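You operate a simulated robot arm through the tools that you are given. There is no shell and no other tool.

Carry out the task below with a simulated robot arm. There is one attempt and no reset: what you move stays moved.

## Task
Park the purple plug in its holder and crank the lead in till it lies straight.
Fine: switch the socket strip off before unplugging and leave it off; turn the reel by its knob; set the hold slider to FREE for winding, back to HOLD after.
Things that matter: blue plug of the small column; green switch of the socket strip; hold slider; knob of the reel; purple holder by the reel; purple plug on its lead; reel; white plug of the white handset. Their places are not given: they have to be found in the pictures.

Only the result counts: the job must be done as asked and must still hold three seconds after the hand-in. Knocking over, shifting, dropping, spilling or breaking anything else fails it.

## Robot
A 7-joint arm with a two-finger parallel gripper, fixed in place. Base frame: the origin is at the foot of the arm, x ahead of it, y to its left, z up; the work surface is at about z = 0.86. Readings come in m, rad, newtons and seconds.
With the tool pointing down near the work surface it reaches from about 0.68 to 0.78 m from the base axis. Its first joint turns from -2.496 to 2.496 rad. Payload 3 kg.
Tool frame: the origin (TCP) lies between the finger pads and is the grasp point; the fingertips stand 0.03 m ahead of it; z points along the fingers, y is the line along which they close. The gripper opens to 0.11 m. The fingers are 0.02 m wide and 0.01 m thick; the gripper's body (0.048 by 0.112 m) begins 0.055 m behind the TCP.
Orientation is that of the tool frame in the base frame, as [roll, pitch, yaw] about the fixed x, y, z axes, in that order (R = Rz(yaw) Ry(pitch) Rx(roll)). With the fingers straight down and closing along the base's y, the tool's x points along the base's -x, its y along +y and its z along -z.

## Interface
- The arm moves only by the tool send_rows. Its argument "deltas" is a list of rows, each an object of numbers (a shift or turn left out is 0, a gripper value left out holds the last): "dx", "dy", "dz": the shift along the tool's x, y, z in m; "wx", "wy", "wz": the turn, a rotation vector about the tool's x, y, z in rad; "hand": the opening, from 0 (shut) to 1 (fully open). In form: [{"dx": .., "dy": .., "dz": .., "wx": .., "wy": .., "wz": .., "hand": ..}, ...]. A call has 1 to 20 rows; each row is the pose to reach, as a shift and turn from the pose commanded when the call began, along the tool's axes at that moment. Rows are played at 5 a second. More than 0.05 m and 0.15 rad between two rows, or a gripper value outside its range, and nothing of the call is played. A pose out of reach is approached as far as the arm can. The call stops where the force on the tool passes 50 N (or 10 N more than at its start, if that is more) or the arm is blocked; 0.2 s more then pass. The fingers move at their own pace (about 0.108 m/s each) and stop on an object; they squeeze with about 32 N. The grip force told is the motor's: it shows also when the fingers shut on nothing. Time passes only in rows, and 0.2 s behind the last, so rows that repeat a pose let the fingers close. The reply holds the time, the measured pose of the TCP, the force on the tool along the base axes, the opening and the grip force, in the units named above and with some noise, with the torque about the TCP (base axes, N m) and any sound that the robot's microphone picked up.
- Cameras (640 x 400 px; columns grow to the right, rows downward): "scene" is fixed at [0.0506, 0.5003, 1.4637]; the picture's right is [-0.61, -0.79, 0.00], its down [-0.47, 0.36, -0.80] and it looks along [0.64, -0.49, -0.59] (base axes); focal length 318 px, centre (320, 200). "wrist" rides on the gripper at [0.072, 0.017, -0.103] in the tool frame; the picture's right is [-0.23, 0.97, 0.00], its down [-0.76, -0.18, -0.62] and it looks along [-0.61, -0.14, 0.78] (tool axes); focal length 222 px, centre (320, 200).
- capture(camera): a new picture of that camera. The clock stands still meanwhile.
- lift_body(by): slides the trunk up (or, below 0, down) by that many m; the arm rides with it, the base frame stays. It gives what a move gives, with no picture.
- locate(camera, pixels): for up to 12 pixels [column, row] of the newest picture of that camera ("zoom" is the newest enlarged one), the place [x, y, z] in the base frame of the surface seen there, good to about 0.003 m. The clock stands still meanwhile.
- inspect(camera, box): a new picture of the part [left, top, right, bottom] of that camera's present view, enlarged. The clock stands still meanwhile.
- hand_in(): hands the job in; it is judged then, once.

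Open the gripper and draw the arm clear of the work before you hand the job in, unless the task says otherwise.

The tools are called after "Request:" by a JSON object that holds its "name" and its "arguments". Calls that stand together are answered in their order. send_rows: Moves the arm, as the interface text tells. Its arguments: {"type":"object","properties":{"deltas":{"type":"array","items":{"type":"object","properties":{"dx":{"type":"number"},"dy":{"type":"number"},"dz":{"type":"number"},"wx":{"type":"number"},"wy":{"type":"number"},"wz":{"type":"number"},"hand":{"type":"number"}}}}},"required":["deltas"]} The other tools are called the same way: lift_body (by) slides the trunk up or down; capture (camera) takes a picture; locate (camera, pixels) gives the place of the surface under pixels of a picture; inspect (camera, box) takes an enlarged picture of a part of a camera's view; hand_in () hands the job in.

At the start:

```text
clock: 0.0
position: [0.539, 0.3329, 1.153]
ee_rot: [-3.141, 0.001, -3.142]
force: [-0.3, 0.3, 1.2]
moment: [-0.01, -0.01, -0.01]
opening: 0.1101
grip_force: 0.1
trunk travel left (down, up): [-0.675, 0.215]
```

scene: 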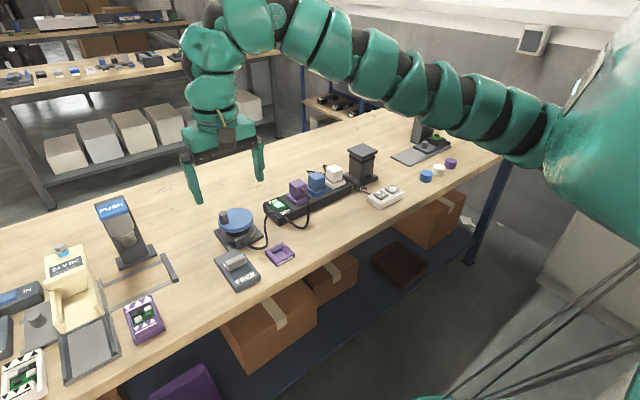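
wrist: 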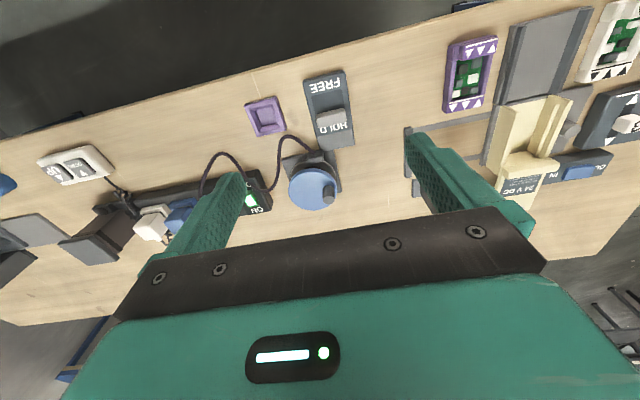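

The scene shows the strip with plugs around (300-335,185), the reel at (237,222), the hold slider at (237,268) and the purple holder at (280,253). I'll enlarge both views of this area.

Request:
{"name": "inspect", "arguments": {"camera": "scene", "box": [200, 130, 420, 300]}}

Request:
{"name": "inspect", "arguments": {"camera": "wrist", "box": [20, 60, 380, 280]}}

```text
2.35 times, centred on (310, 215) of scene
```

zoom: 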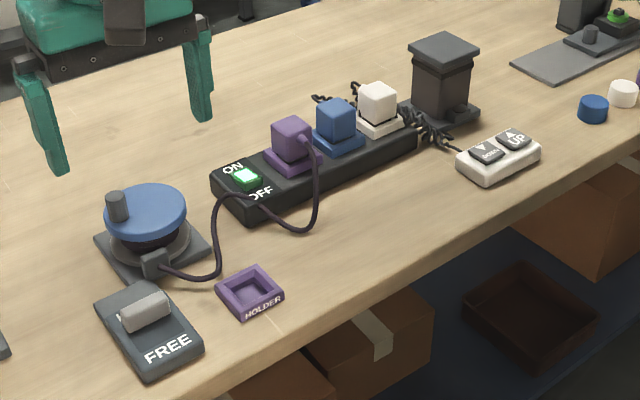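

```text
1.78 times, centred on (200, 170) of wrist
```

zoom: 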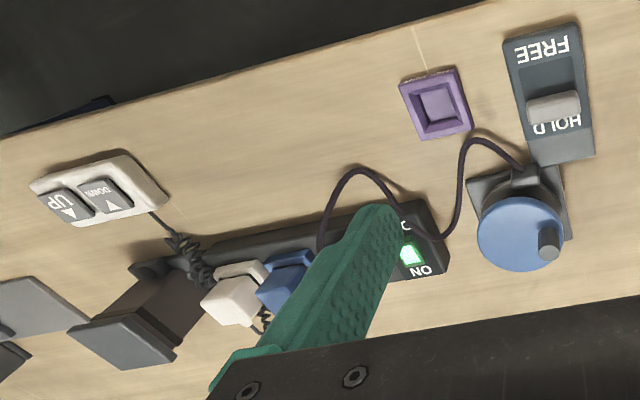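

The slider sits at HOLD (FREE is uncovered) and the switch is lit ON. I'll re-enlarge the scene more tightly so I can locate the items.

Request:
{"name": "inspect", "arguments": {"camera": "scene", "box": [205, 165, 365, 295]}}

```text
3.08 times, centred on (285, 230) of scene
```

zoom: 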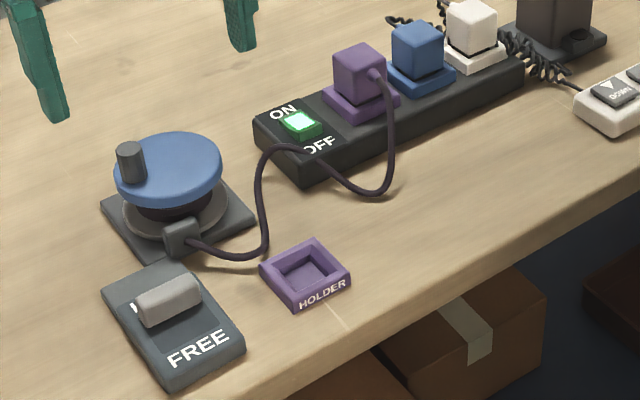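

I'll locate the switch, the plug corners, the holder, the slider and the knob in this zoom.

Request:
{"name": "locate", "arguments": {"camera": "zoom", "pixels": [[298, 121], [285, 110], [318, 147], [360, 52], [336, 57], [363, 73], [385, 58], [362, 45], [355, 88], [375, 74], [365, 110], [330, 97]]}}

Request:
{"name": "locate", "arguments": {"camera": "zoom", "pixels": [[130, 147], [130, 175], [168, 165], [168, 136], [185, 228], [305, 272], [262, 268], [312, 241], [349, 274], [297, 305], [230, 252], [296, 345]]}}

Request:
{"name": "locate", "arguments": {"camera": "zoom", "pixels": [[138, 297], [192, 276], [168, 294], [145, 318], [200, 298], [103, 295], [172, 265], [243, 350], [168, 388], [198, 348], [417, 35], [472, 10]]}}

```text
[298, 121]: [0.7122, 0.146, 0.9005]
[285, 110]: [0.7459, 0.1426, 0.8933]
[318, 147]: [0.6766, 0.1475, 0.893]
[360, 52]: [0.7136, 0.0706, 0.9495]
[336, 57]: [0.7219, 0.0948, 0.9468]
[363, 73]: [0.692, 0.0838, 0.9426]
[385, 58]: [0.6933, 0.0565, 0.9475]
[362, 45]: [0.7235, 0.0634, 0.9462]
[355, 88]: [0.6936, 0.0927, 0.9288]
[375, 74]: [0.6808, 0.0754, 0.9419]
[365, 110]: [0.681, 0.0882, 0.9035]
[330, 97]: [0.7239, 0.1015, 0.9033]
```

```text
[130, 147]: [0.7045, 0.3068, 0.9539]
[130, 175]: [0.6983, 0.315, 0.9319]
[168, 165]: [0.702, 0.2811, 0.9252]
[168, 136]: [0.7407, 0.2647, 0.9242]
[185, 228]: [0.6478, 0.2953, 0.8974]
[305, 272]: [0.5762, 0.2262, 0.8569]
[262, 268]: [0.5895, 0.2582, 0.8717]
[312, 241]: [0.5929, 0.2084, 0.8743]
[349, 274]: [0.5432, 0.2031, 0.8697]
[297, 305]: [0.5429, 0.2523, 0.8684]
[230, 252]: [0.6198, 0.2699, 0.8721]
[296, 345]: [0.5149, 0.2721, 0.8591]
```

```text
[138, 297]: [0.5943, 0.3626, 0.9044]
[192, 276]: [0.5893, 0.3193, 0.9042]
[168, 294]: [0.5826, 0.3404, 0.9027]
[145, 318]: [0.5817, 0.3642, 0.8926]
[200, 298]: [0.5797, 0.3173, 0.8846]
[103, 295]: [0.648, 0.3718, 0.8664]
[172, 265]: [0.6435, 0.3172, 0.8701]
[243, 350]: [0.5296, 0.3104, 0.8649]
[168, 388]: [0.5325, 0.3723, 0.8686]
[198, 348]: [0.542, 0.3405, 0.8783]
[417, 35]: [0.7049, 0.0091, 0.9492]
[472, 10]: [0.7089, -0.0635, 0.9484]
```

Strip runs about along y with the switch near (0.712, 0.146, 0.90), the purple plug near (0.707, 0.076), holder near (0.567, 0.23). I'll look more closely at the switch, and at the reel.

Request:
{"name": "inspect", "arguments": {"camera": "scene", "box": [262, 172, 312, 222]}}

Request:
{"name": "inspect", "arguments": {"camera": "scene", "box": [205, 190, 295, 250]}}

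Request:
{"name": "inspect", "arguments": {"camera": "scene", "box": [210, 235, 300, 295]}}

```text
8.00 times, centred on (287, 197) of scene
```

zoom: 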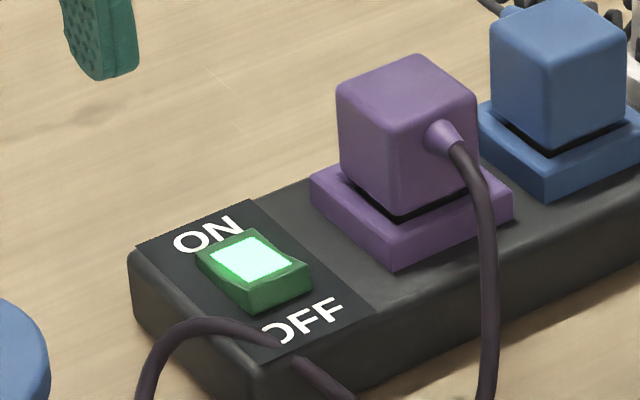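

```text
6.67 times, centred on (250, 220) of scene
```

zoom: 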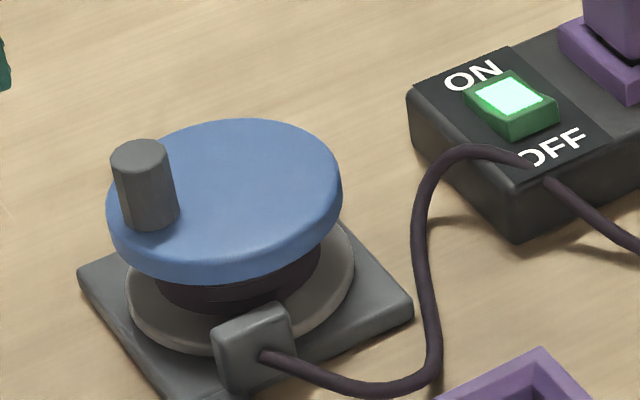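

```text
6.67 times, centred on (255, 265) of scene
```

zoom: 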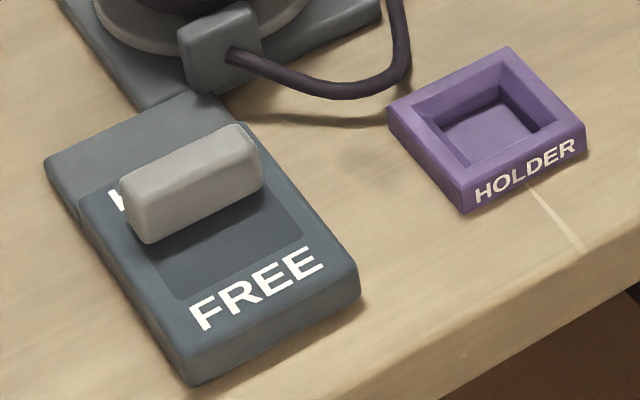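

The rocker needs pressing on its OFF (near, -x) end; a loop of lead rests over the OFF label. I'll close the fingers while moving over toward the switch, staying high.

Request:
{"name": "send_rows", "arguments": {"deltas": [{"dx": -0.027, "dy": -0.031, "hand": 0}, {"dx": -0.054, "dy": -0.062, "hand": 0}, {"dx": -0.081, "dy": -0.093, "hand": 0}, {"dx": -0.108, "dy": -0.124, "hand": 0}, {"dx": -0.135, "dy": -0.155, "hand": 0}, {"dx": -0.156, "dy": -0.187, "hand": 0}, {"dx": -0.156, "dy": -0.187, "dz": 0.04}, {"dx": -0.156, "dy": -0.187, "dz": 0.08}, {"dx": -0.156, "dy": -0.187, "dz": 0.12}]}}

Request:
{"name": "capture", "arguments": {"camera": "wrist"}}

Request:
{"name": "inspect", "arguments": {"camera": "scene", "box": [230, 150, 340, 240]}}

```text
clock: 2.0
position: [0.6969, 0.1471, 1.0323]
ee_rot: [-3.14, -0.001, 3.141]
force: [0.6, 1.6, 0.1]
moment: [0.0, 0.0, -0.01]
opening: 0.0
grip_force: 32.6
trunk travel left (down, up): [-0.675, 0.215]
```

```text
taken
```

wrist: 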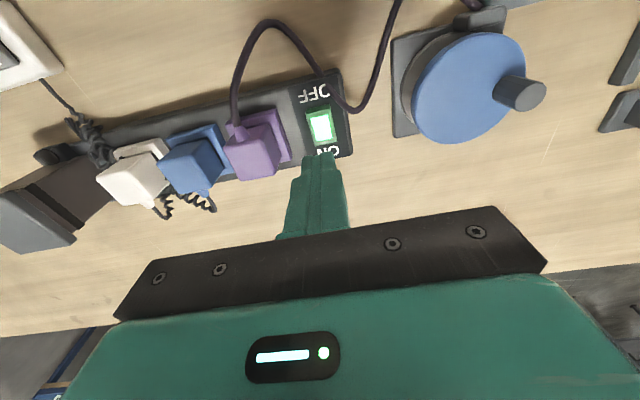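

```text
4.44 times, centred on (285, 195) of scene
```

zoom: 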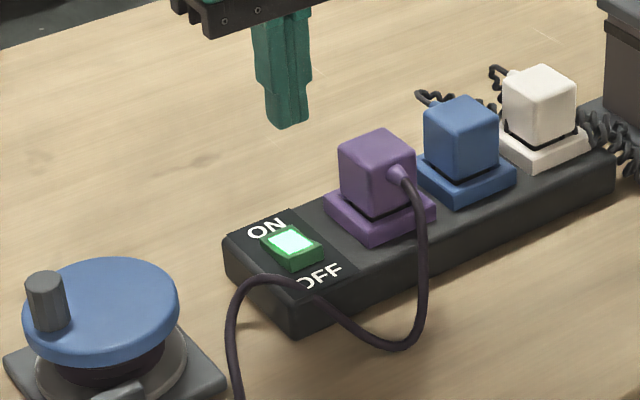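

Now I'll locate the rocker's ends, the cable over the OFF label, the plug and the reel in these pictures.

Request:
{"name": "locate", "arguments": {"camera": "zoom", "pixels": [[289, 242], [275, 230], [296, 258], [308, 258], [320, 243], [292, 266], [290, 228], [264, 233], [310, 280], [290, 278], [335, 268], [320, 300]]}}

Request:
{"name": "locate", "arguments": {"camera": "wrist", "pixels": [[320, 125], [316, 110], [321, 139], [325, 82], [245, 150], [225, 147], [238, 176], [272, 178], [280, 148], [410, 90], [527, 75], [470, 90]]}}

```text
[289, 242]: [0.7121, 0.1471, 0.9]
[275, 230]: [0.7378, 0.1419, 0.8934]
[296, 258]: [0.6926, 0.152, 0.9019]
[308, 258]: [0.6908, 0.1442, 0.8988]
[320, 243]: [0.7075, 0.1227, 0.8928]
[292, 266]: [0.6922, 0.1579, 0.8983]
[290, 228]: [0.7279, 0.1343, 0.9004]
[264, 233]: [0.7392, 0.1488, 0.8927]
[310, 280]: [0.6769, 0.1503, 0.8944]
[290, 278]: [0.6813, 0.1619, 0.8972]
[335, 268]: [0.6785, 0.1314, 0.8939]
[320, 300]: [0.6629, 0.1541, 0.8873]
```

```text
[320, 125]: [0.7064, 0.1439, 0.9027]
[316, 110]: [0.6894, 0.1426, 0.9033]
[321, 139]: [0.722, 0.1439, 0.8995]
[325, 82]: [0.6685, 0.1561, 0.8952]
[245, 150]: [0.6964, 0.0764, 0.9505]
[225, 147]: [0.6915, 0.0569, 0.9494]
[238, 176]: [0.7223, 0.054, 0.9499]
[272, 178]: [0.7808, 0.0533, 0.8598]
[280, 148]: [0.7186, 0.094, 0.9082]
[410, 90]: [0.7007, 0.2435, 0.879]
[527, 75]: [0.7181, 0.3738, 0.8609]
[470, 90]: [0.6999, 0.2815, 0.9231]
```

The rocker spans x 0.690–0.728 at y≈0.145, with its OFF end raised at (0.690, 0.143, 0.903); the cable is at x<0.684. I'll tilt the closed fingers forward and hover just above the OFF end.

Request:
{"name": "send_rows", "arguments": {"deltas": [{"wy": -0.12, "dz": 0.03, "dy": -0.001}, {"wy": -0.24, "dz": 0.06, "dy": -0.001}, {"wy": -0.35, "dz": 0.08, "dy": -0.001}, {"wy": -0.35, "dz": 0.088, "dy": -0.001}, {"wy": -0.35, "dz": 0.088, "dy": -0.001}]}}

Request:
{"name": "capture", "arguments": {"camera": "wrist"}}

Request:
{"name": "inspect", "arguments": {"camera": "scene", "box": [250, 160, 320, 220]}}

```text
clock: 3.2
position: [0.6966, 0.1461, 0.9442]
ee_rot: [3.141, 0.351, 3.14]
force: [0.0, 0.6, -0.2]
moment: [0.02, -0.01, 0.01]
opening: 0.0
grip_force: 32.5
trunk travel left (down, up): [-0.675, 0.215]
```

```text
taken
```

wrist: 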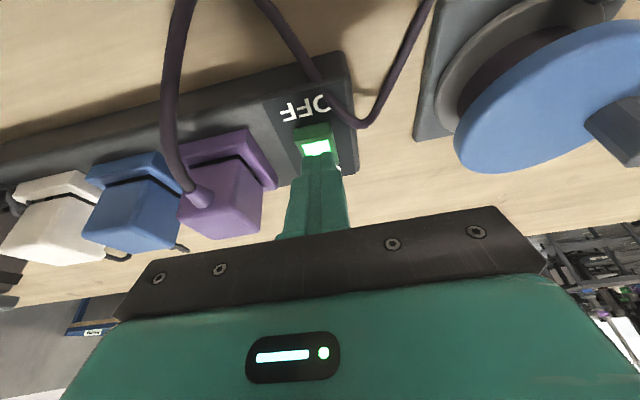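

```text
6.67 times, centred on (285, 190) of scene
```

zoom: 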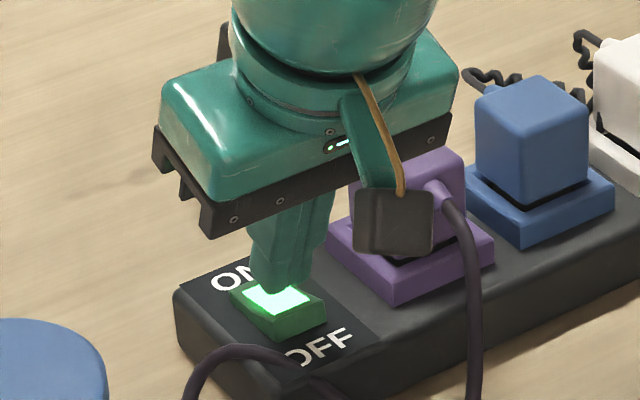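

The fingertip hovers over the rocker with the OFF face in front of it. I'll shift slightly toward the OFF end and press down gently.

Request:
{"name": "send_rows", "arguments": {"deltas": [{"dx": 0.0038, "dz": -0.0014}, {"dx": 0.0065, "dz": 0.006}, {"dx": 0.0082, "dz": 0.0108}, {"dx": 0.0096, "dz": 0.0146}]}}

Request:
{"name": "inspect", "arguments": {"camera": "scene", "box": [250, 160, 320, 220]}}

```text
clock: 4.2
position: [0.6907, 0.1445, 0.9319]
ee_rot: [3.138, 0.357, 3.141]
force: [2.0, 2.1, 23.1]
moment: [0.12, -0.09, -0.14]
opening: 0.0
grip_force: 32.3
trunk travel left (down, up): [-0.675, 0.215]
heard: click
```

```text
6.67 times, centred on (285, 190) of scene
```

zoom: 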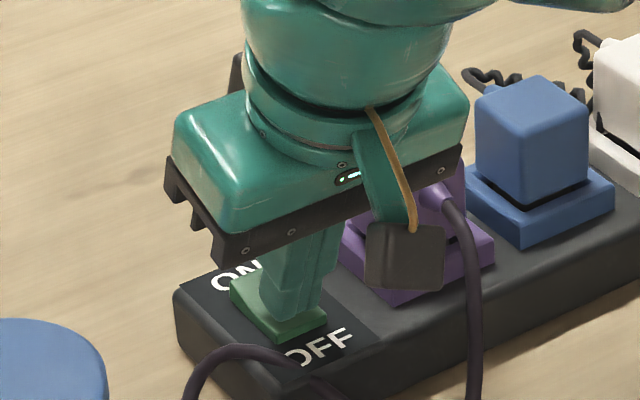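

The click was heard and the lamp looks dark. I'll retreat up, straighten the tool and open the gripper above the strip.

Request:
{"name": "send_rows", "arguments": {"deltas": [{"dz": -0.03}, {"dz": -0.07, "wy": 0.12}, {"dz": -0.1, "wy": 0.24}, {"dz": -0.12, "wy": 0.35, "hand": 0.6}, {"dz": -0.12, "wy": 0.35, "hand": 0.6}]}}

Request:
{"name": "inspect", "arguments": {"camera": "scene", "box": [250, 160, 350, 230]}}

Request:
{"name": "capture", "arguments": {"camera": "wrist"}}

```text
clock: 5.4
position: [0.6485, 0.1428, 1.0417]
ee_rot: [3.14, -0.001, 3.14]
force: [0.0, -0.9, -0.6]
moment: [0.02, 0.0, -0.01]
opening: 0.066
grip_force: 0.1
trunk travel left (down, up): [-0.675, 0.215]
```

```text
5.71 times, centred on (300, 195) of scene
```

zoom: 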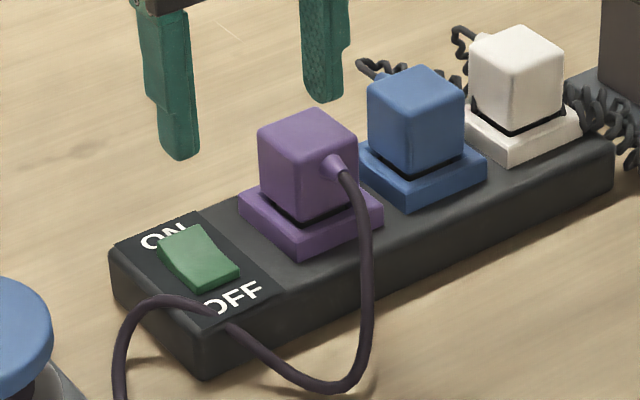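

```text
taken
```

wrist: 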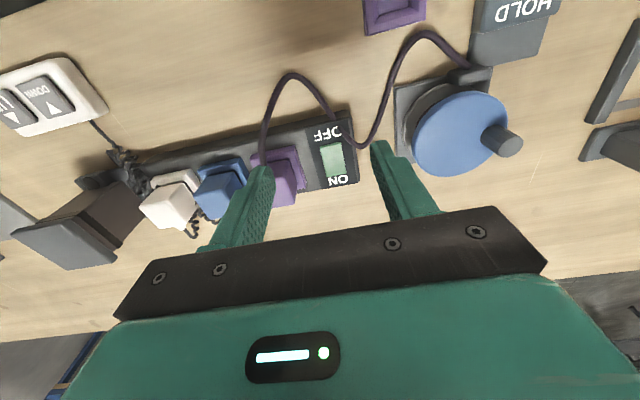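

The switch is now dark and rocked to OFF. Next I locate the purple plug's top corners for the grasp (purple top around (308,140) in the zoom), and its neighbour's faces.

Request:
{"name": "locate", "arguments": {"camera": "zoom", "pixels": [[264, 145], [306, 168], [350, 147], [313, 115], [308, 140], [272, 180], [290, 200], [305, 195], [330, 170], [415, 85], [374, 90], [300, 235]]}}

Request:
{"name": "locate", "arguments": {"camera": "wrist", "pixels": [[290, 180], [278, 178], [297, 199], [285, 203], [277, 155], [300, 170], [218, 187], [330, 150]]}}

```text
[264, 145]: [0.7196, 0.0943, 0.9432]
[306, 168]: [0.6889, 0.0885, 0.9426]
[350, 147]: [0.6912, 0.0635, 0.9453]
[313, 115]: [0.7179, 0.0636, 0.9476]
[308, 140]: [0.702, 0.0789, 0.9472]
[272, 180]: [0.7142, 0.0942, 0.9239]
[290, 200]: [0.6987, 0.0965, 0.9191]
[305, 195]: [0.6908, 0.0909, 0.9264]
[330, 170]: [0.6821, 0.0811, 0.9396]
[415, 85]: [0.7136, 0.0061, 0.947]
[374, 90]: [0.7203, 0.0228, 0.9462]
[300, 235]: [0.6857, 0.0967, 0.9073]
```

```text
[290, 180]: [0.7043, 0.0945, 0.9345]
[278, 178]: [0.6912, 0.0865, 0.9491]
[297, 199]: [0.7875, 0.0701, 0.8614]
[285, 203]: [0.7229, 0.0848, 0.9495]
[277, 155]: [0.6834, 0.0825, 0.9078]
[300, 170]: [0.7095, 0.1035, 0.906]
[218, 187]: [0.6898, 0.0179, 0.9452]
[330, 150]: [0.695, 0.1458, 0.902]
```

Plug body spans x≈0.689–0.724, y≈0.055–0.0945, z 0.908–0.949. I move above it with opening about 0.055 and check before descending.

Request:
{"name": "send_rows", "arguments": {"deltas": [{"dx": -0.03, "dy": -0.034, "hand": 0.5}, {"dx": -0.058, "dy": -0.068, "hand": 0.5}, {"dx": -0.058, "dy": -0.068, "dz": 0.04, "hand": 0.5}, {"dx": -0.058, "dy": -0.068, "dz": 0.055, "hand": 0.5}, {"dx": -0.058, "dy": -0.068, "dz": 0.055, "hand": 0.5}]}}

Request:
{"name": "capture", "arguments": {"camera": "wrist"}}

Request:
{"name": "inspect", "arguments": {"camera": "scene", "box": [260, 140, 360, 220]}}

```text
clock: 6.6
position: [0.7076, 0.0775, 0.9852]
ee_rot: [-3.141, -0.001, -3.14]
force: [-0.1, -0.3, -0.3]
moment: [0.0, -0.02, 0.01]
opening: 0.0549
grip_force: 0.0
trunk travel left (down, up): [-0.675, 0.215]
```

```text
taken
```

wrist: 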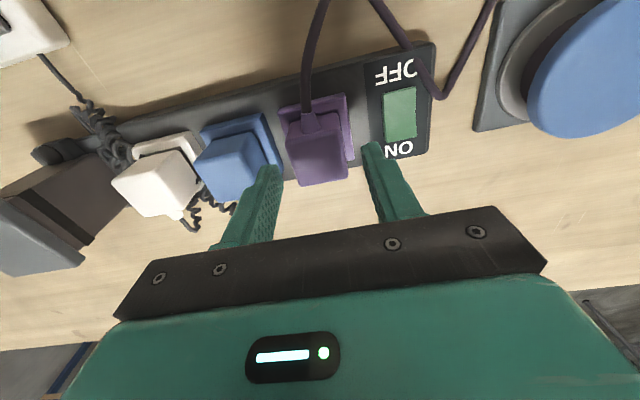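

```text
5.00 times, centred on (310, 180) of scene
```

zoom: 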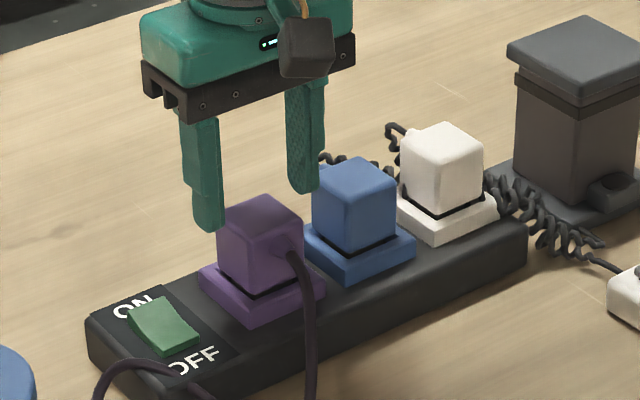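

The plug top sits between the fingers (wrist pixels ~(290–348,140–185)). I'll locate its top corners and the fingertips to centre precisely.

Request:
{"name": "locate", "arguments": {"camera": "wrist", "pixels": [[292, 142], [340, 135], [347, 176], [302, 183], [318, 160], [240, 190], [205, 150], [225, 195], [280, 168], [365, 150], [343, 150]]}}

```text
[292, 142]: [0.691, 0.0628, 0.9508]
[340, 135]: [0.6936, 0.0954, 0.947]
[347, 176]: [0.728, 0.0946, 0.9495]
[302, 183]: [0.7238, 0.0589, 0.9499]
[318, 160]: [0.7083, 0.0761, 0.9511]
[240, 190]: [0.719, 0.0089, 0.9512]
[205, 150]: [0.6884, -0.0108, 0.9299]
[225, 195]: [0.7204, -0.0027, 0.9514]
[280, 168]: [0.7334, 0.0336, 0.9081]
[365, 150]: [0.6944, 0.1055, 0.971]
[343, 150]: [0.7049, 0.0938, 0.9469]
```

Plug centre (0.708, 0.077) is aligned with the gripper. I descend 0.042 m and close.

Request:
{"name": "send_rows", "arguments": {"deltas": [{"dz": 0.02, "hand": 0.5}, {"dz": 0.035, "hand": 0.5}, {"dz": 0.042, "hand": 0.5}, {"dz": 0.042, "hand": 0}, {"dz": 0.042, "hand": 0}, {"dz": 0.042, "hand": 0}]}}

Request:
{"name": "inspect", "arguments": {"camera": "scene", "box": [260, 140, 360, 220]}}

```text
clock: 8.0
position: [0.7085, 0.0759, 0.9434]
ee_rot: [3.141, -0.001, 3.14]
force: [-0.4, -1.0, -0.5]
moment: [-0.02, 0.01, -0.02]
opening: 0.0393
grip_force: 32.2
trunk travel left (down, up): [-0.675, 0.215]
```

```text
5.00 times, centred on (310, 180) of scene
```

zoom: 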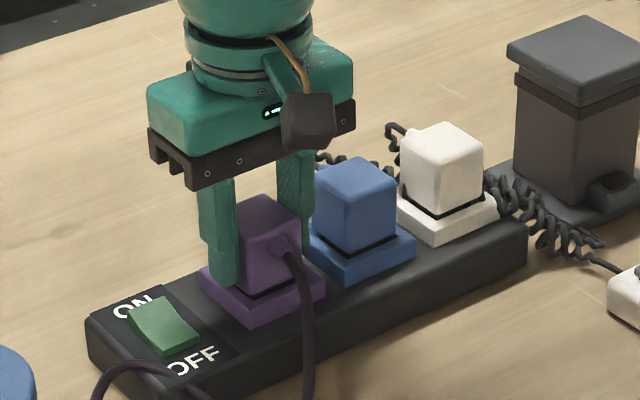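

The grip holds at 0.039 m. I pull straight up in small steps.

Request:
{"name": "send_rows", "arguments": {"deltas": [{"dz": -0.005}, {"dz": -0.01}, {"dz": -0.02}, {"dz": -0.03}, {"dz": -0.045}, {"dz": -0.06}]}}

Request:
{"name": "inspect", "arguments": {"camera": "scene", "box": [200, 140, 360, 270]}}

Request:
{"name": "capture", "arguments": {"camera": "wrist"}}

```text
clock: 9.4
position: [0.708, 0.0765, 1.0051]
ee_rot: [3.141, 0.0, 3.14]
force: [0.7, 0.0, -1.5]
moment: [0.01, 0.0, 0.01]
opening: 0.0396
grip_force: 31.9
trunk travel left (down, up): [-0.675, 0.215]
```

```text
3.08 times, centred on (280, 205) of scene
```

zoom: 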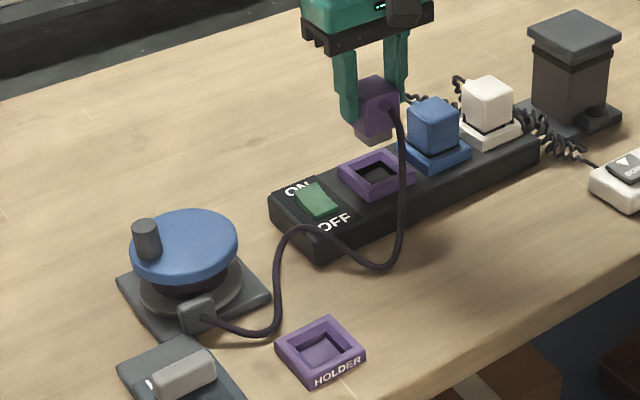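

```text
taken
```

wrist: 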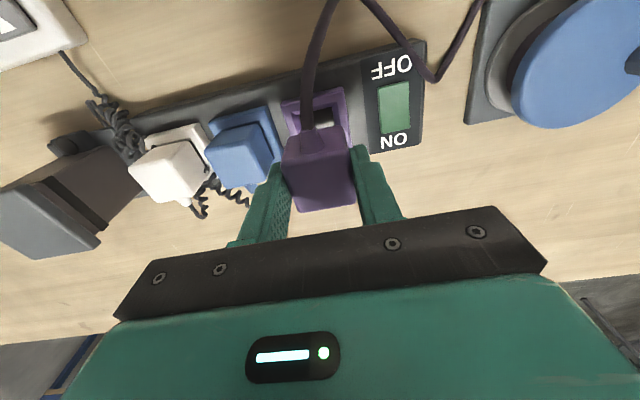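

The plug is out, with its insert visible below. I locate the holder's recess (zoom ~(322,352)) and rim corners more exactly for placement.

Request:
{"name": "inspect", "arguments": {"camera": "scene", "box": [255, 235, 315, 275]}}

```text
10.00 times, centred on (285, 255) of scene
```

zoom: 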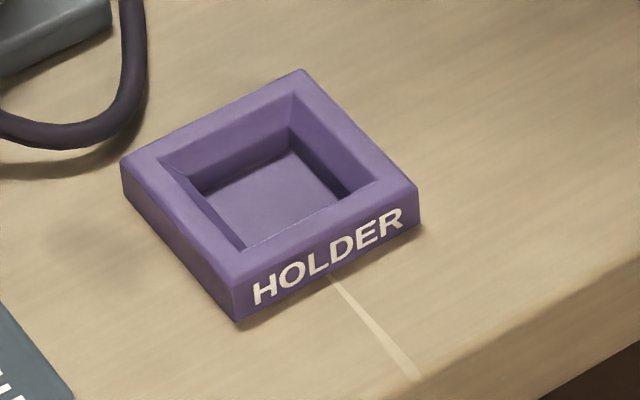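

Request:
{"name": "locate", "arguments": {"camera": "zoom", "pixels": [[126, 163], [298, 73], [415, 187], [236, 281], [158, 160], [298, 90], [382, 183], [240, 250], [275, 195], [240, 120], [355, 130], [180, 220]]}}

```text
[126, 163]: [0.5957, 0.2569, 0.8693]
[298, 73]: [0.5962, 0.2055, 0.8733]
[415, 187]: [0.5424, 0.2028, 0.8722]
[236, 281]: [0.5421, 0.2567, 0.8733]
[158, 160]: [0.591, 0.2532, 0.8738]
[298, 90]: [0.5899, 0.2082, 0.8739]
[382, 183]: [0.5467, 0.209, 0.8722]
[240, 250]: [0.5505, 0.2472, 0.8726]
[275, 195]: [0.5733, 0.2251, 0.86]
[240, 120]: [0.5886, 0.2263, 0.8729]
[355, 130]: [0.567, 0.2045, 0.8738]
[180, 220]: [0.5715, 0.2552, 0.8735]
```

Holder centre ≈ (0.569, 0.230), yaw ≈ 0, rim top at 0.873, floor 0.860. Let me look closely at the held plug's insert.

Request:
{"name": "inspect", "arguments": {"camera": "scene", "box": [270, 150, 330, 200]}}

```text
8.00 times, centred on (300, 175) of scene
```

zoom: 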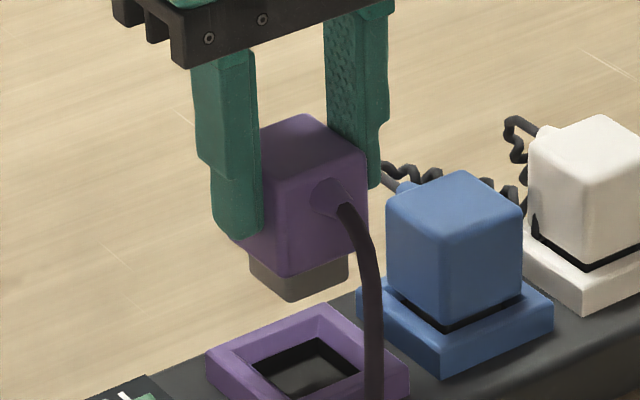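

Request:
{"name": "locate", "arguments": {"camera": "zoom", "pixels": [[250, 260], [290, 280], [347, 265], [290, 300], [250, 278], [347, 285], [280, 270], [262, 362], [322, 338], [358, 372], [300, 398]]}}

```text
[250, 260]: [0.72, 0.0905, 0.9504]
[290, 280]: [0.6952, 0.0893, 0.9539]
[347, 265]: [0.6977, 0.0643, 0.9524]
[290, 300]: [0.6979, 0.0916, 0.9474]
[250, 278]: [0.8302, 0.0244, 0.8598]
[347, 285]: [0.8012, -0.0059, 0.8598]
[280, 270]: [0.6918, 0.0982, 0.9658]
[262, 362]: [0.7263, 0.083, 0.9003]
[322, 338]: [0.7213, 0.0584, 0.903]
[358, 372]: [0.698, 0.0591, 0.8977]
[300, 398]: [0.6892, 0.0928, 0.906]
```

Insert is about 0.028 m square, bottom ~0.059 m below the TCP. I raise the plug and carry it over above the holder, watching the reach.

Request:
{"name": "send_rows", "arguments": {"deltas": [{"dz": -0.03}, {"dx": 0.03, "dy": 0.033, "dz": -0.05}, {"dx": 0.06, "dy": 0.066, "dz": -0.05}, {"dx": 0.09, "dy": 0.1, "dz": -0.05}, {"dx": 0.115, "dy": 0.128, "dz": -0.05}, {"dx": 0.139, "dy": 0.154, "dz": -0.05}, {"dx": 0.139, "dy": 0.154, "dz": -0.05}]}}

Request:
{"name": "capture", "arguments": {"camera": "scene"}}

Request:
{"name": "capture", "arguments": {"camera": "wrist"}}

```text
clock: 11.0
position: [0.5737, 0.2274, 1.0526]
ee_rot: [-3.141, 0.001, 3.14]
force: [-0.4, -0.1, -0.4]
moment: [0.04, -0.01, 0.05]
opening: 0.0395
grip_force: 32.4
trunk travel left (down, up): [-0.675, 0.215]
```

```text
taken
```

scene: 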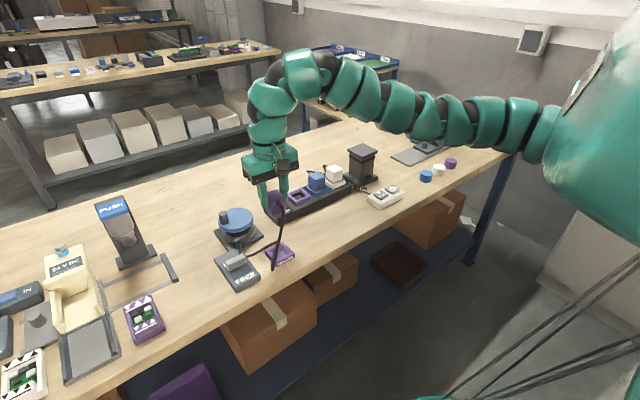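

```text
taken
```

wrist: 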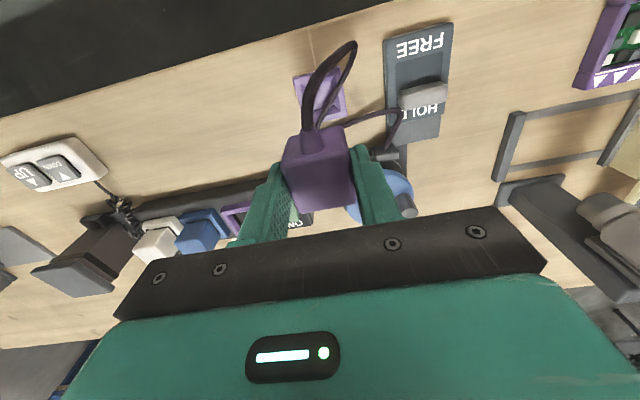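

The plug hangs over the holder with the lead drooping near it; measured x is 0.5737 against 0.569 commanded. I zoom in to see whether the lead lies over the recess.

Request:
{"name": "inspect", "arguments": {"camera": "scene", "box": [210, 180, 330, 290]}}

Request:
{"name": "inspect", "arguments": {"camera": "wrist", "box": [260, 10, 460, 150]}}

```text
3.64 times, centred on (270, 235) of scene
```

zoom: 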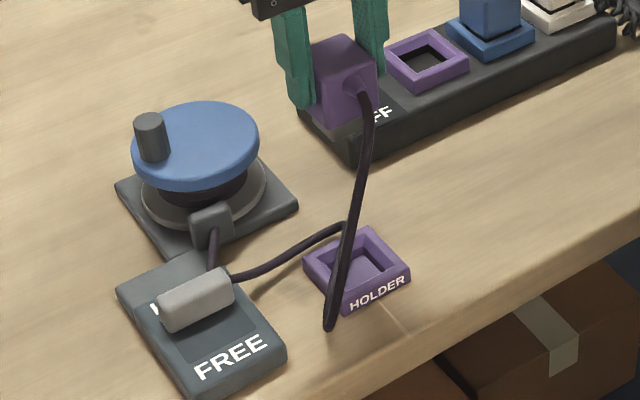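

```text
2.86 times, centred on (360, 80) of wrist
```

zoom: 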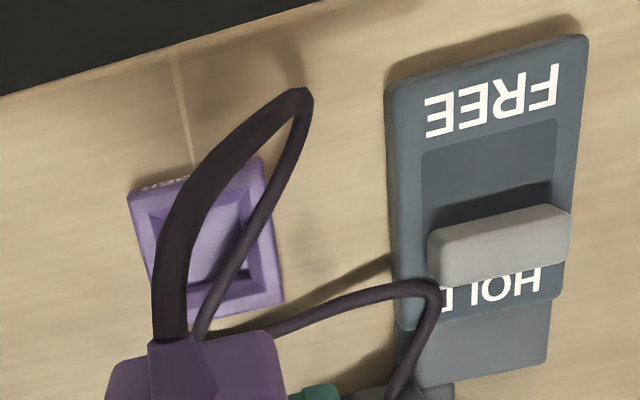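

The lead leaves the plug at -x and loops back under it, so it could get trapped; turning the plug 90° makes the lead face the reel side (+y). I also raise the hand 0.10 m, where the reach to this radius is better.

Request:
{"name": "send_rows", "arguments": {"deltas": [{"dz": -0.03}, {"dz": -0.06, "wz": 0.13}, {"dz": -0.09, "wz": 0.26}, {"dz": -0.1, "wz": 0.39}, {"dz": -0.1, "wz": 0.52}, {"dz": -0.1, "wz": 0.65}, {"dz": -0.1, "wz": 0.78}, {"dz": -0.1, "wz": 0.91}, {"dz": -0.1, "wz": 1.04}, {"dz": -0.1, "wz": 1.17}, {"dz": -0.1, "wz": 1.3}, {"dz": -0.1, "wz": 1.43}, {"dz": -0.1, "wz": 1.5708}, {"dz": -0.1, "wz": 1.5708}, {"dz": -0.1, "wz": 1.5708}]}}

Request:
{"name": "capture", "arguments": {"camera": "scene"}}

Request:
{"name": "capture", "arguments": {"camera": "wrist"}}

```text
clock: 14.2
position: [0.573, 0.2349, 1.1443]
ee_rot: [-3.141, -0.004, 1.57]
force: [0.2, -0.5, 0.1]
moment: [0.02, -0.05, -0.02]
opening: 0.0395
grip_force: 32.0
out of reach, approached as far as the arm can: row 4, 5, 6, 7, 8, 9, 10, 11, 12, 13, 14, 15
trunk travel left (down, up): [-0.675, 0.215]
```

```text
taken
```

scene: 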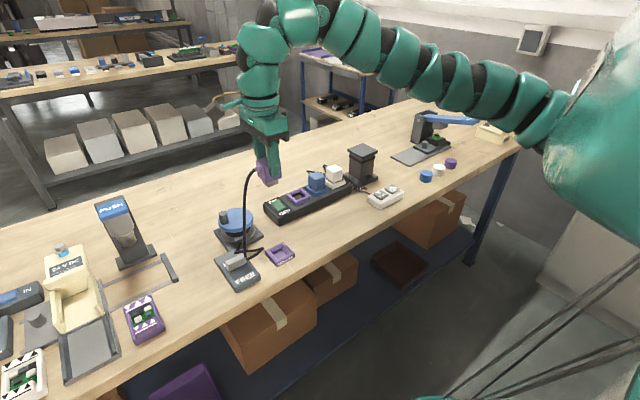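

```text
taken
```

wrist: 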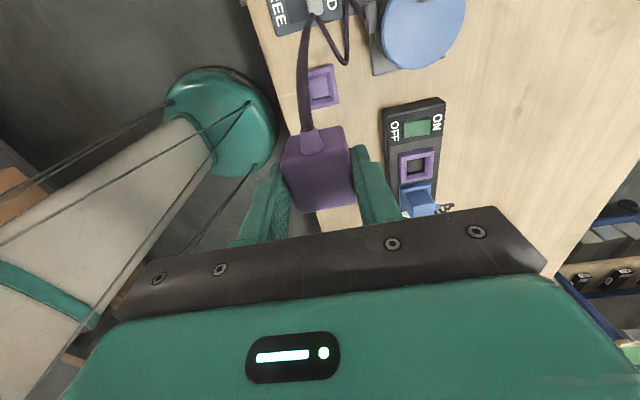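

At this height the reach is short by ~5 mm. I'll lower the hand to about z 1.00 (plug bottom still 7 cm above the holder) to see whether the reach improves there.

Request:
{"name": "send_rows", "arguments": {"deltas": [{"dz": 0.04}, {"dz": 0.08}, {"dz": 0.11}, {"dz": 0.14}, {"dz": 0.14}]}}

```text
clock: 15.4
position: [0.5747, 0.2349, 1.0036]
ee_rot: [-3.141, 0.001, 1.57]
force: [-0.4, -0.7, -0.9]
moment: [-0.04, -0.01, -0.01]
opening: 0.0394
grip_force: 31.9
trunk travel left (down, up): [-0.675, 0.215]
```

Reached without complaint at z 1.00. Now I shift to the holder centre (0.569, 0.230) at this height (tool x = base +y, tool y = base +x).

Request:
{"name": "send_rows", "arguments": {"deltas": [{"dx": -0.0049, "dy": -0.0055}, {"dx": -0.0049, "dy": -0.0055}, {"dx": -0.0049, "dy": -0.0055, "dz": 0.02}, {"dx": -0.0049, "dy": -0.0055, "dz": 0.02}]}}

Request:
{"name": "inspect", "arguments": {"camera": "scene", "box": [210, 180, 330, 290]}}

Request:
{"name": "capture", "arguments": {"camera": "wrist"}}

```text
clock: 16.4
position: [0.568, 0.23, 0.984]
ee_rot: [-3.141, 0.0, 1.57]
force: [0.3, -0.2, -0.4]
moment: [0.02, -0.01, 0.0]
opening: 0.0393
grip_force: 31.7
trunk travel left (down, up): [-0.675, 0.215]
```

```text
3.64 times, centred on (270, 235) of scene
```

zoom: 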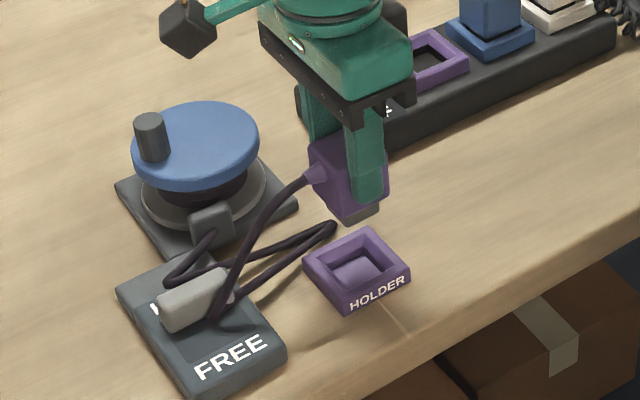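

```text
taken
```

wrist: 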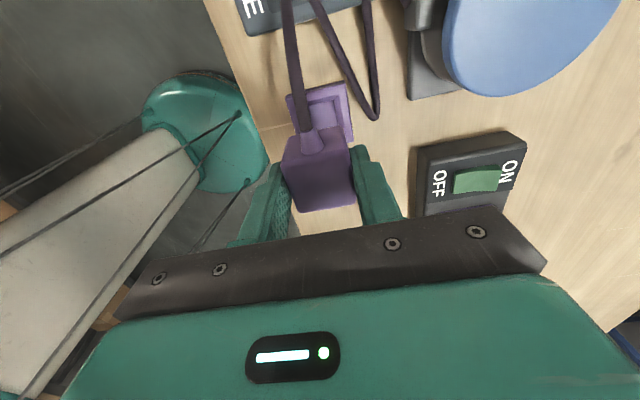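

Reach is fine here, but the slack now drapes over the slider. I'll rise a little and turn another 90° so that the lead leaves toward +x, into the free space between holder, reel and strip.

Request:
{"name": "send_rows", "arguments": {"deltas": [{"dz": -0.03}, {"dz": -0.06, "wz": 0.13}, {"dz": -0.06, "wz": 0.26}, {"dz": -0.06, "wz": 0.39}, {"dz": -0.06, "wz": 0.52}, {"dz": -0.06, "wz": 0.65}, {"dz": -0.06, "wz": 0.78}, {"dz": -0.06, "wz": 0.91}, {"dz": -0.06, "wz": 1.04}, {"dz": -0.06, "wz": 1.17}, {"dz": -0.06, "wz": 1.3}, {"dz": -0.06, "wz": 1.43}, {"dz": -0.06, "wz": 1.5708}, {"dz": -0.06, "wz": 1.5708}, {"dz": -0.06, "wz": 1.5708}]}}

Request:
{"name": "inspect", "arguments": {"camera": "scene", "box": [210, 160, 330, 290]}}

Request:
{"name": "capture", "arguments": {"camera": "scene"}}

Request:
{"name": "capture", "arguments": {"camera": "wrist"}}

```text
clock: 19.6
position: [0.5675, 0.2253, 1.0442]
ee_rot: [3.14, -0.001, 0.53]
force: [0.4, -0.4, -1.5]
moment: [0.02, -0.01, -0.02]
opening: 0.0397
grip_force: 32.2
out of reach, approached as far as the arm can: row 5, 6, 7, 10, 11, 12, 13, 14, 15
trunk travel left (down, up): [-0.675, 0.215]
```

```text
3.08 times, centred on (270, 225) of scene
```

zoom: 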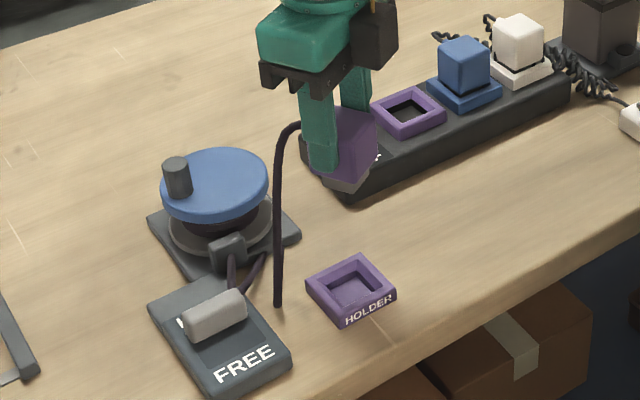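

```text
taken
```

scene: 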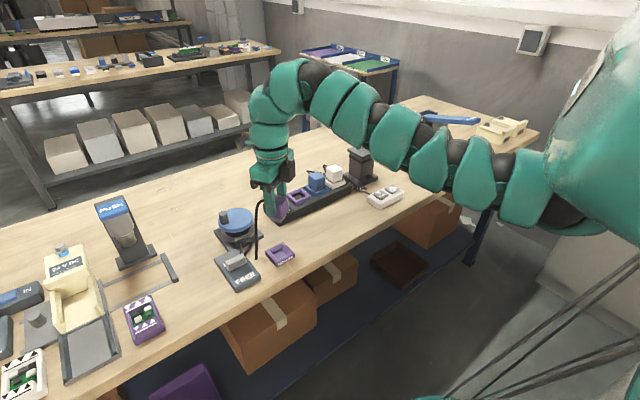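

```text
taken
```

wrist: 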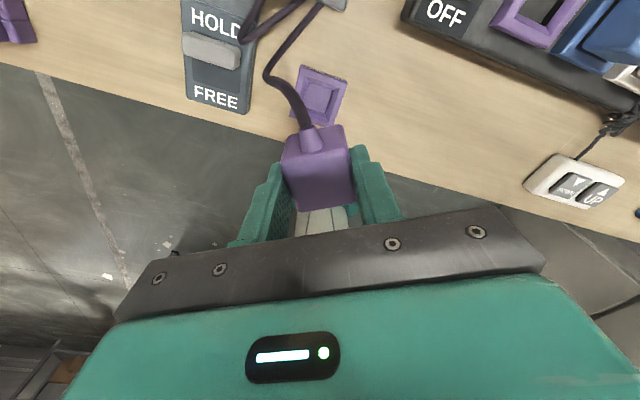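

The turn stopped at yaw 0.53, the wrist's limit, so I return to yaw 1.57 (lead leaving toward +y, the reel side), over the holder.

Request:
{"name": "send_rows", "arguments": {"deltas": [{"wz": -0.13}, {"wz": -0.26}, {"wz": -0.39}, {"wz": -0.52}, {"wz": -0.65}, {"wz": -0.78}, {"wz": -0.91, "dx": 0.0037, "dy": -0.0033, "dz": 0.02}, {"wz": -1.0408, "dx": 0.0037, "dy": -0.0033, "dz": 0.04}, {"wz": -1.0408, "dx": 0.0037, "dy": -0.0033, "dz": 0.06}, {"wz": -1.0408, "dx": 0.0037, "dy": -0.0033, "dz": 0.06}]}}

Request:
{"name": "inspect", "arguments": {"camera": "scene", "box": [210, 180, 330, 290]}}

Request:
{"name": "capture", "arguments": {"camera": "scene"}}

```text
clock: 21.8
position: [0.5687, 0.232, 0.9852]
ee_rot: [-3.141, -0.001, 1.572]
force: [0.3, -0.3, -0.8]
moment: [0.0, 0.0, 0.04]
opening: 0.0395
grip_force: 31.7
trunk travel left (down, up): [-0.675, 0.215]
```

```text
3.64 times, centred on (270, 235) of scene
```

zoom: 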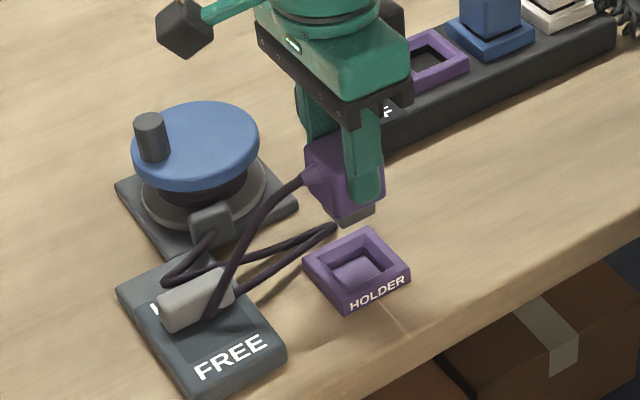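

```text
taken
```

scene: 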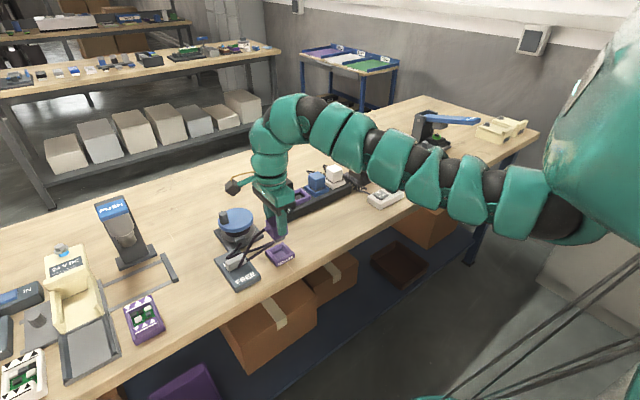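

The elbow swung lower and passes in front of the small column and handset in the view. I check the arm's height there by locating pixels on it.

Request:
{"name": "locate", "arguments": {"camera": "scene", "pixels": [[345, 155], [360, 165], [378, 185], [395, 192], [420, 200], [450, 210], [362, 178], [480, 218], [520, 232], [385, 197]]}}

```text
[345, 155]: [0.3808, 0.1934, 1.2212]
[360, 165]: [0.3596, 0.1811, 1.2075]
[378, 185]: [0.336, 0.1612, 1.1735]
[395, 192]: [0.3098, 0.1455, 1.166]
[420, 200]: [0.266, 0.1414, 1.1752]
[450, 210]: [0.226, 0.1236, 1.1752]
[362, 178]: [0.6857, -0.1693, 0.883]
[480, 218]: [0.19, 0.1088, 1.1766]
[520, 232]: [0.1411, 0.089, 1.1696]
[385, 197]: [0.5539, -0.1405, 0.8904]
```

The arm is well above everything (z>1.16). I lower the plug to z≈0.942, just above the rim, and check alignment.

Request:
{"name": "send_rows", "arguments": {"deltas": [{"dx": -0.001, "dz": 0.02}, {"dx": -0.001, "dz": 0.035}, {"dx": -0.001, "dz": 0.043}, {"dx": -0.001, "dz": 0.043}]}}

Request:
{"name": "inspect", "arguments": {"camera": "scene", "box": [240, 210, 320, 280]}}

Request:
{"name": "inspect", "arguments": {"camera": "wrist", "box": [220, 40, 420, 220]}}

```text
clock: 22.8
position: [0.5693, 0.2285, 0.9408]
ee_rot: [-3.14, -0.001, 1.57]
force: [0.9, 0.5, -0.3]
moment: [0.0, -0.02, 0.01]
opening: 0.0395
grip_force: 32.0
trunk travel left (down, up): [-0.675, 0.215]
```

```text
5.71 times, centred on (280, 245) of scene
```

zoom: 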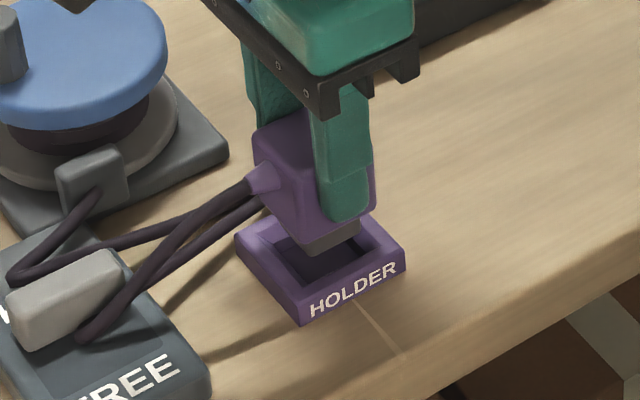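

```text
2.22 times, centred on (320, 130) of wrist
```

zoom: 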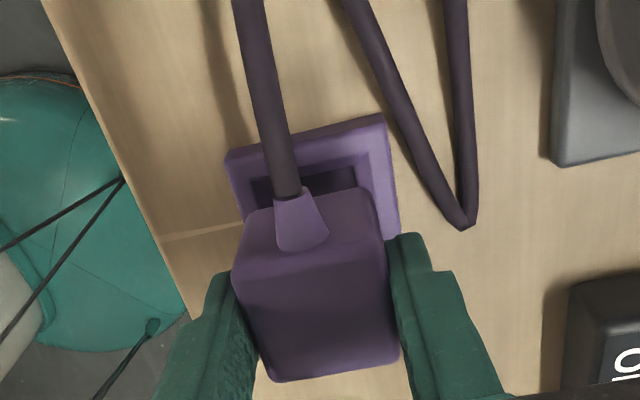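

The insert hovers just above the recess and the lead is clear of it. I locate the insert's lower corners to verify centring.

Request:
{"name": "inspect", "arguments": {"camera": "scene", "box": [265, 235, 315, 270]}}

```text
11.43 times, centred on (290, 252) of scene
```

zoom: 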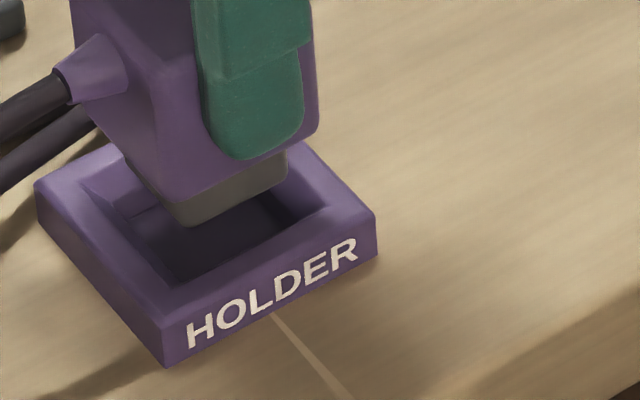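

Request:
{"name": "locate", "arguments": {"camera": "zoom", "pixels": [[180, 218], [190, 210], [235, 202], [280, 182], [288, 172], [130, 180], [170, 290], [320, 205], [60, 185], [365, 212], [180, 280], [168, 305]]}}

```text
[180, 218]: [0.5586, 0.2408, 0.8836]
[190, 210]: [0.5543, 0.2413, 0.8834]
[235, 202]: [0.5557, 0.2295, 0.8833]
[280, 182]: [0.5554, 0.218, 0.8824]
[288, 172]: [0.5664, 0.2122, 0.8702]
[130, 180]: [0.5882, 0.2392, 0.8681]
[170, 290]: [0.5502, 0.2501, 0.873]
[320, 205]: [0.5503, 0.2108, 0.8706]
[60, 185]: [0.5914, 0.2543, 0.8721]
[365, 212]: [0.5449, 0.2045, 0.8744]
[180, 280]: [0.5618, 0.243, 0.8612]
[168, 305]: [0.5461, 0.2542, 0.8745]
```

The insert is centred (x face at 0.555, y 0.217–0.242) in the recess. I lower it gently until it seats.

Request:
{"name": "send_rows", "arguments": {"deltas": [{"dz": 0.008}, {"dz": 0.014}, {"dz": 0.019}, {"dz": 0.023}, {"dz": 0.027}, {"dz": 0.03}]}}

Request:
{"name": "inspect", "arguments": {"camera": "scene", "box": [240, 210, 320, 280]}}

```text
clock: 24.2
position: [0.5685, 0.2299, 0.9132]
ee_rot: [3.138, -0.003, 1.572]
force: [-1.6, 1.6, 30.3]
moment: [0.05, 0.13, 0.01]
opening: 0.0395
grip_force: 32.6
trunk travel left (down, up): [-0.675, 0.215]
```

```text
5.71 times, centred on (280, 245) of scene
```

zoom: 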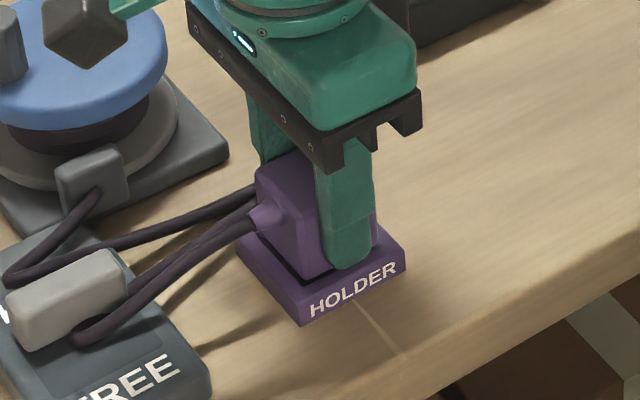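

Contact at 30 N with the plug sitting on the holder rim as it did in the strip. I release and retract straight up.

Request:
{"name": "send_rows", "arguments": {"deltas": [{"dz": -0.002, "hand": 0.6}, {"dz": -0.002, "hand": 0.6}, {"dz": -0.002, "hand": 0.6}, {"dz": -0.03, "hand": 0.6}, {"dz": -0.07, "hand": 0.6}, {"dz": -0.11, "hand": 0.6}, {"dz": -0.15, "hand": 0.6}]}}

Request:
{"name": "inspect", "arguments": {"camera": "scene", "box": [200, 180, 320, 290]}}

Request:
{"name": "capture", "arguments": {"camera": "wrist"}}

```text
clock: 25.8
position: [0.5692, 0.2283, 1.0612]
ee_rot: [3.139, 0.001, 1.569]
force: [0.2, -1.4, -0.5]
moment: [-0.05, 0.0, -0.01]
opening: 0.066
grip_force: 0.1
trunk travel left (down, up): [-0.675, 0.215]
```

```text
3.64 times, centred on (260, 235) of scene
```

zoom: 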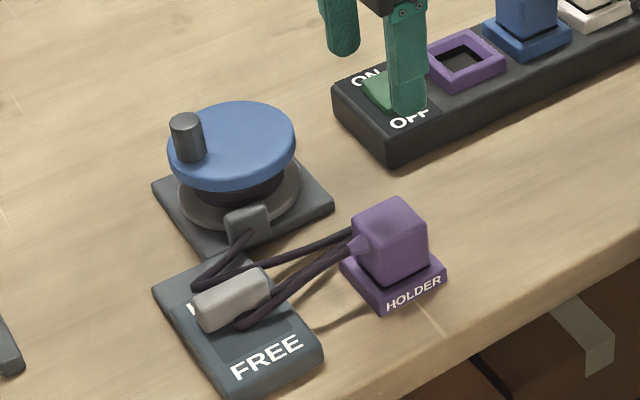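

```text
taken
```

wrist: 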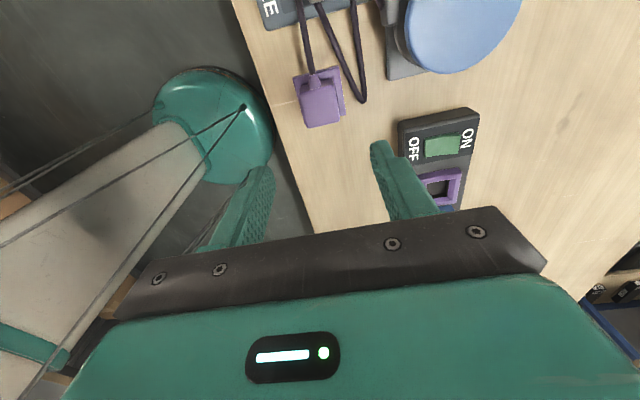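

The plug is parked. Now the slider: I look closely at how the lead lies around the handle, both from scene and wrist.

Request:
{"name": "inspect", "arguments": {"camera": "scene", "box": [220, 225, 300, 290]}}

```text
6.15 times, centred on (260, 258) of scene
```

zoom: 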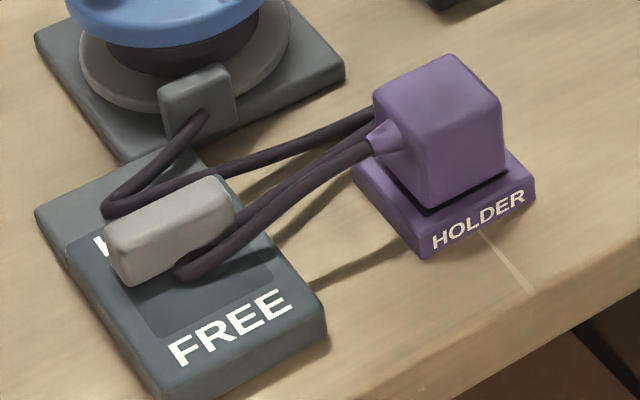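

Request:
{"name": "locate", "arguments": {"camera": "zoom", "pixels": [[110, 203], [105, 215], [160, 170], [180, 185], [260, 160], [350, 123], [190, 272], [230, 245], [240, 217], [300, 180], [125, 265], [215, 190]]}}

Request:
{"name": "locate", "arguments": {"camera": "wrist", "pixels": [[308, 40], [330, 30], [345, 60], [362, 98], [360, 40], [312, 65], [355, 8], [318, 3]]}}

```text
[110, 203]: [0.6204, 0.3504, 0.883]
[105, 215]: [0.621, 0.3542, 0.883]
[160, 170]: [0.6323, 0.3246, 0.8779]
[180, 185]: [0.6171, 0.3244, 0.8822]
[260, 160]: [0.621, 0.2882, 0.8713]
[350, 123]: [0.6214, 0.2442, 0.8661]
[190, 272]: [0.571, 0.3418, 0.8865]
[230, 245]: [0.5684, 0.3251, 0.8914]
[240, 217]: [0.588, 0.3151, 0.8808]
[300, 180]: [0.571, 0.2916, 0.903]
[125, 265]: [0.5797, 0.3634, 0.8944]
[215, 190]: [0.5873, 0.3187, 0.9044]
```

```text
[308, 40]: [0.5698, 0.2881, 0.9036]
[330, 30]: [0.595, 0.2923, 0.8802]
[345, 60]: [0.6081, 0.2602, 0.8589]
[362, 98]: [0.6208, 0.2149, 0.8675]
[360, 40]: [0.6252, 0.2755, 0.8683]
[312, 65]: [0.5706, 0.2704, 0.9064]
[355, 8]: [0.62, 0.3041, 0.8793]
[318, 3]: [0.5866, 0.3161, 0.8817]
```

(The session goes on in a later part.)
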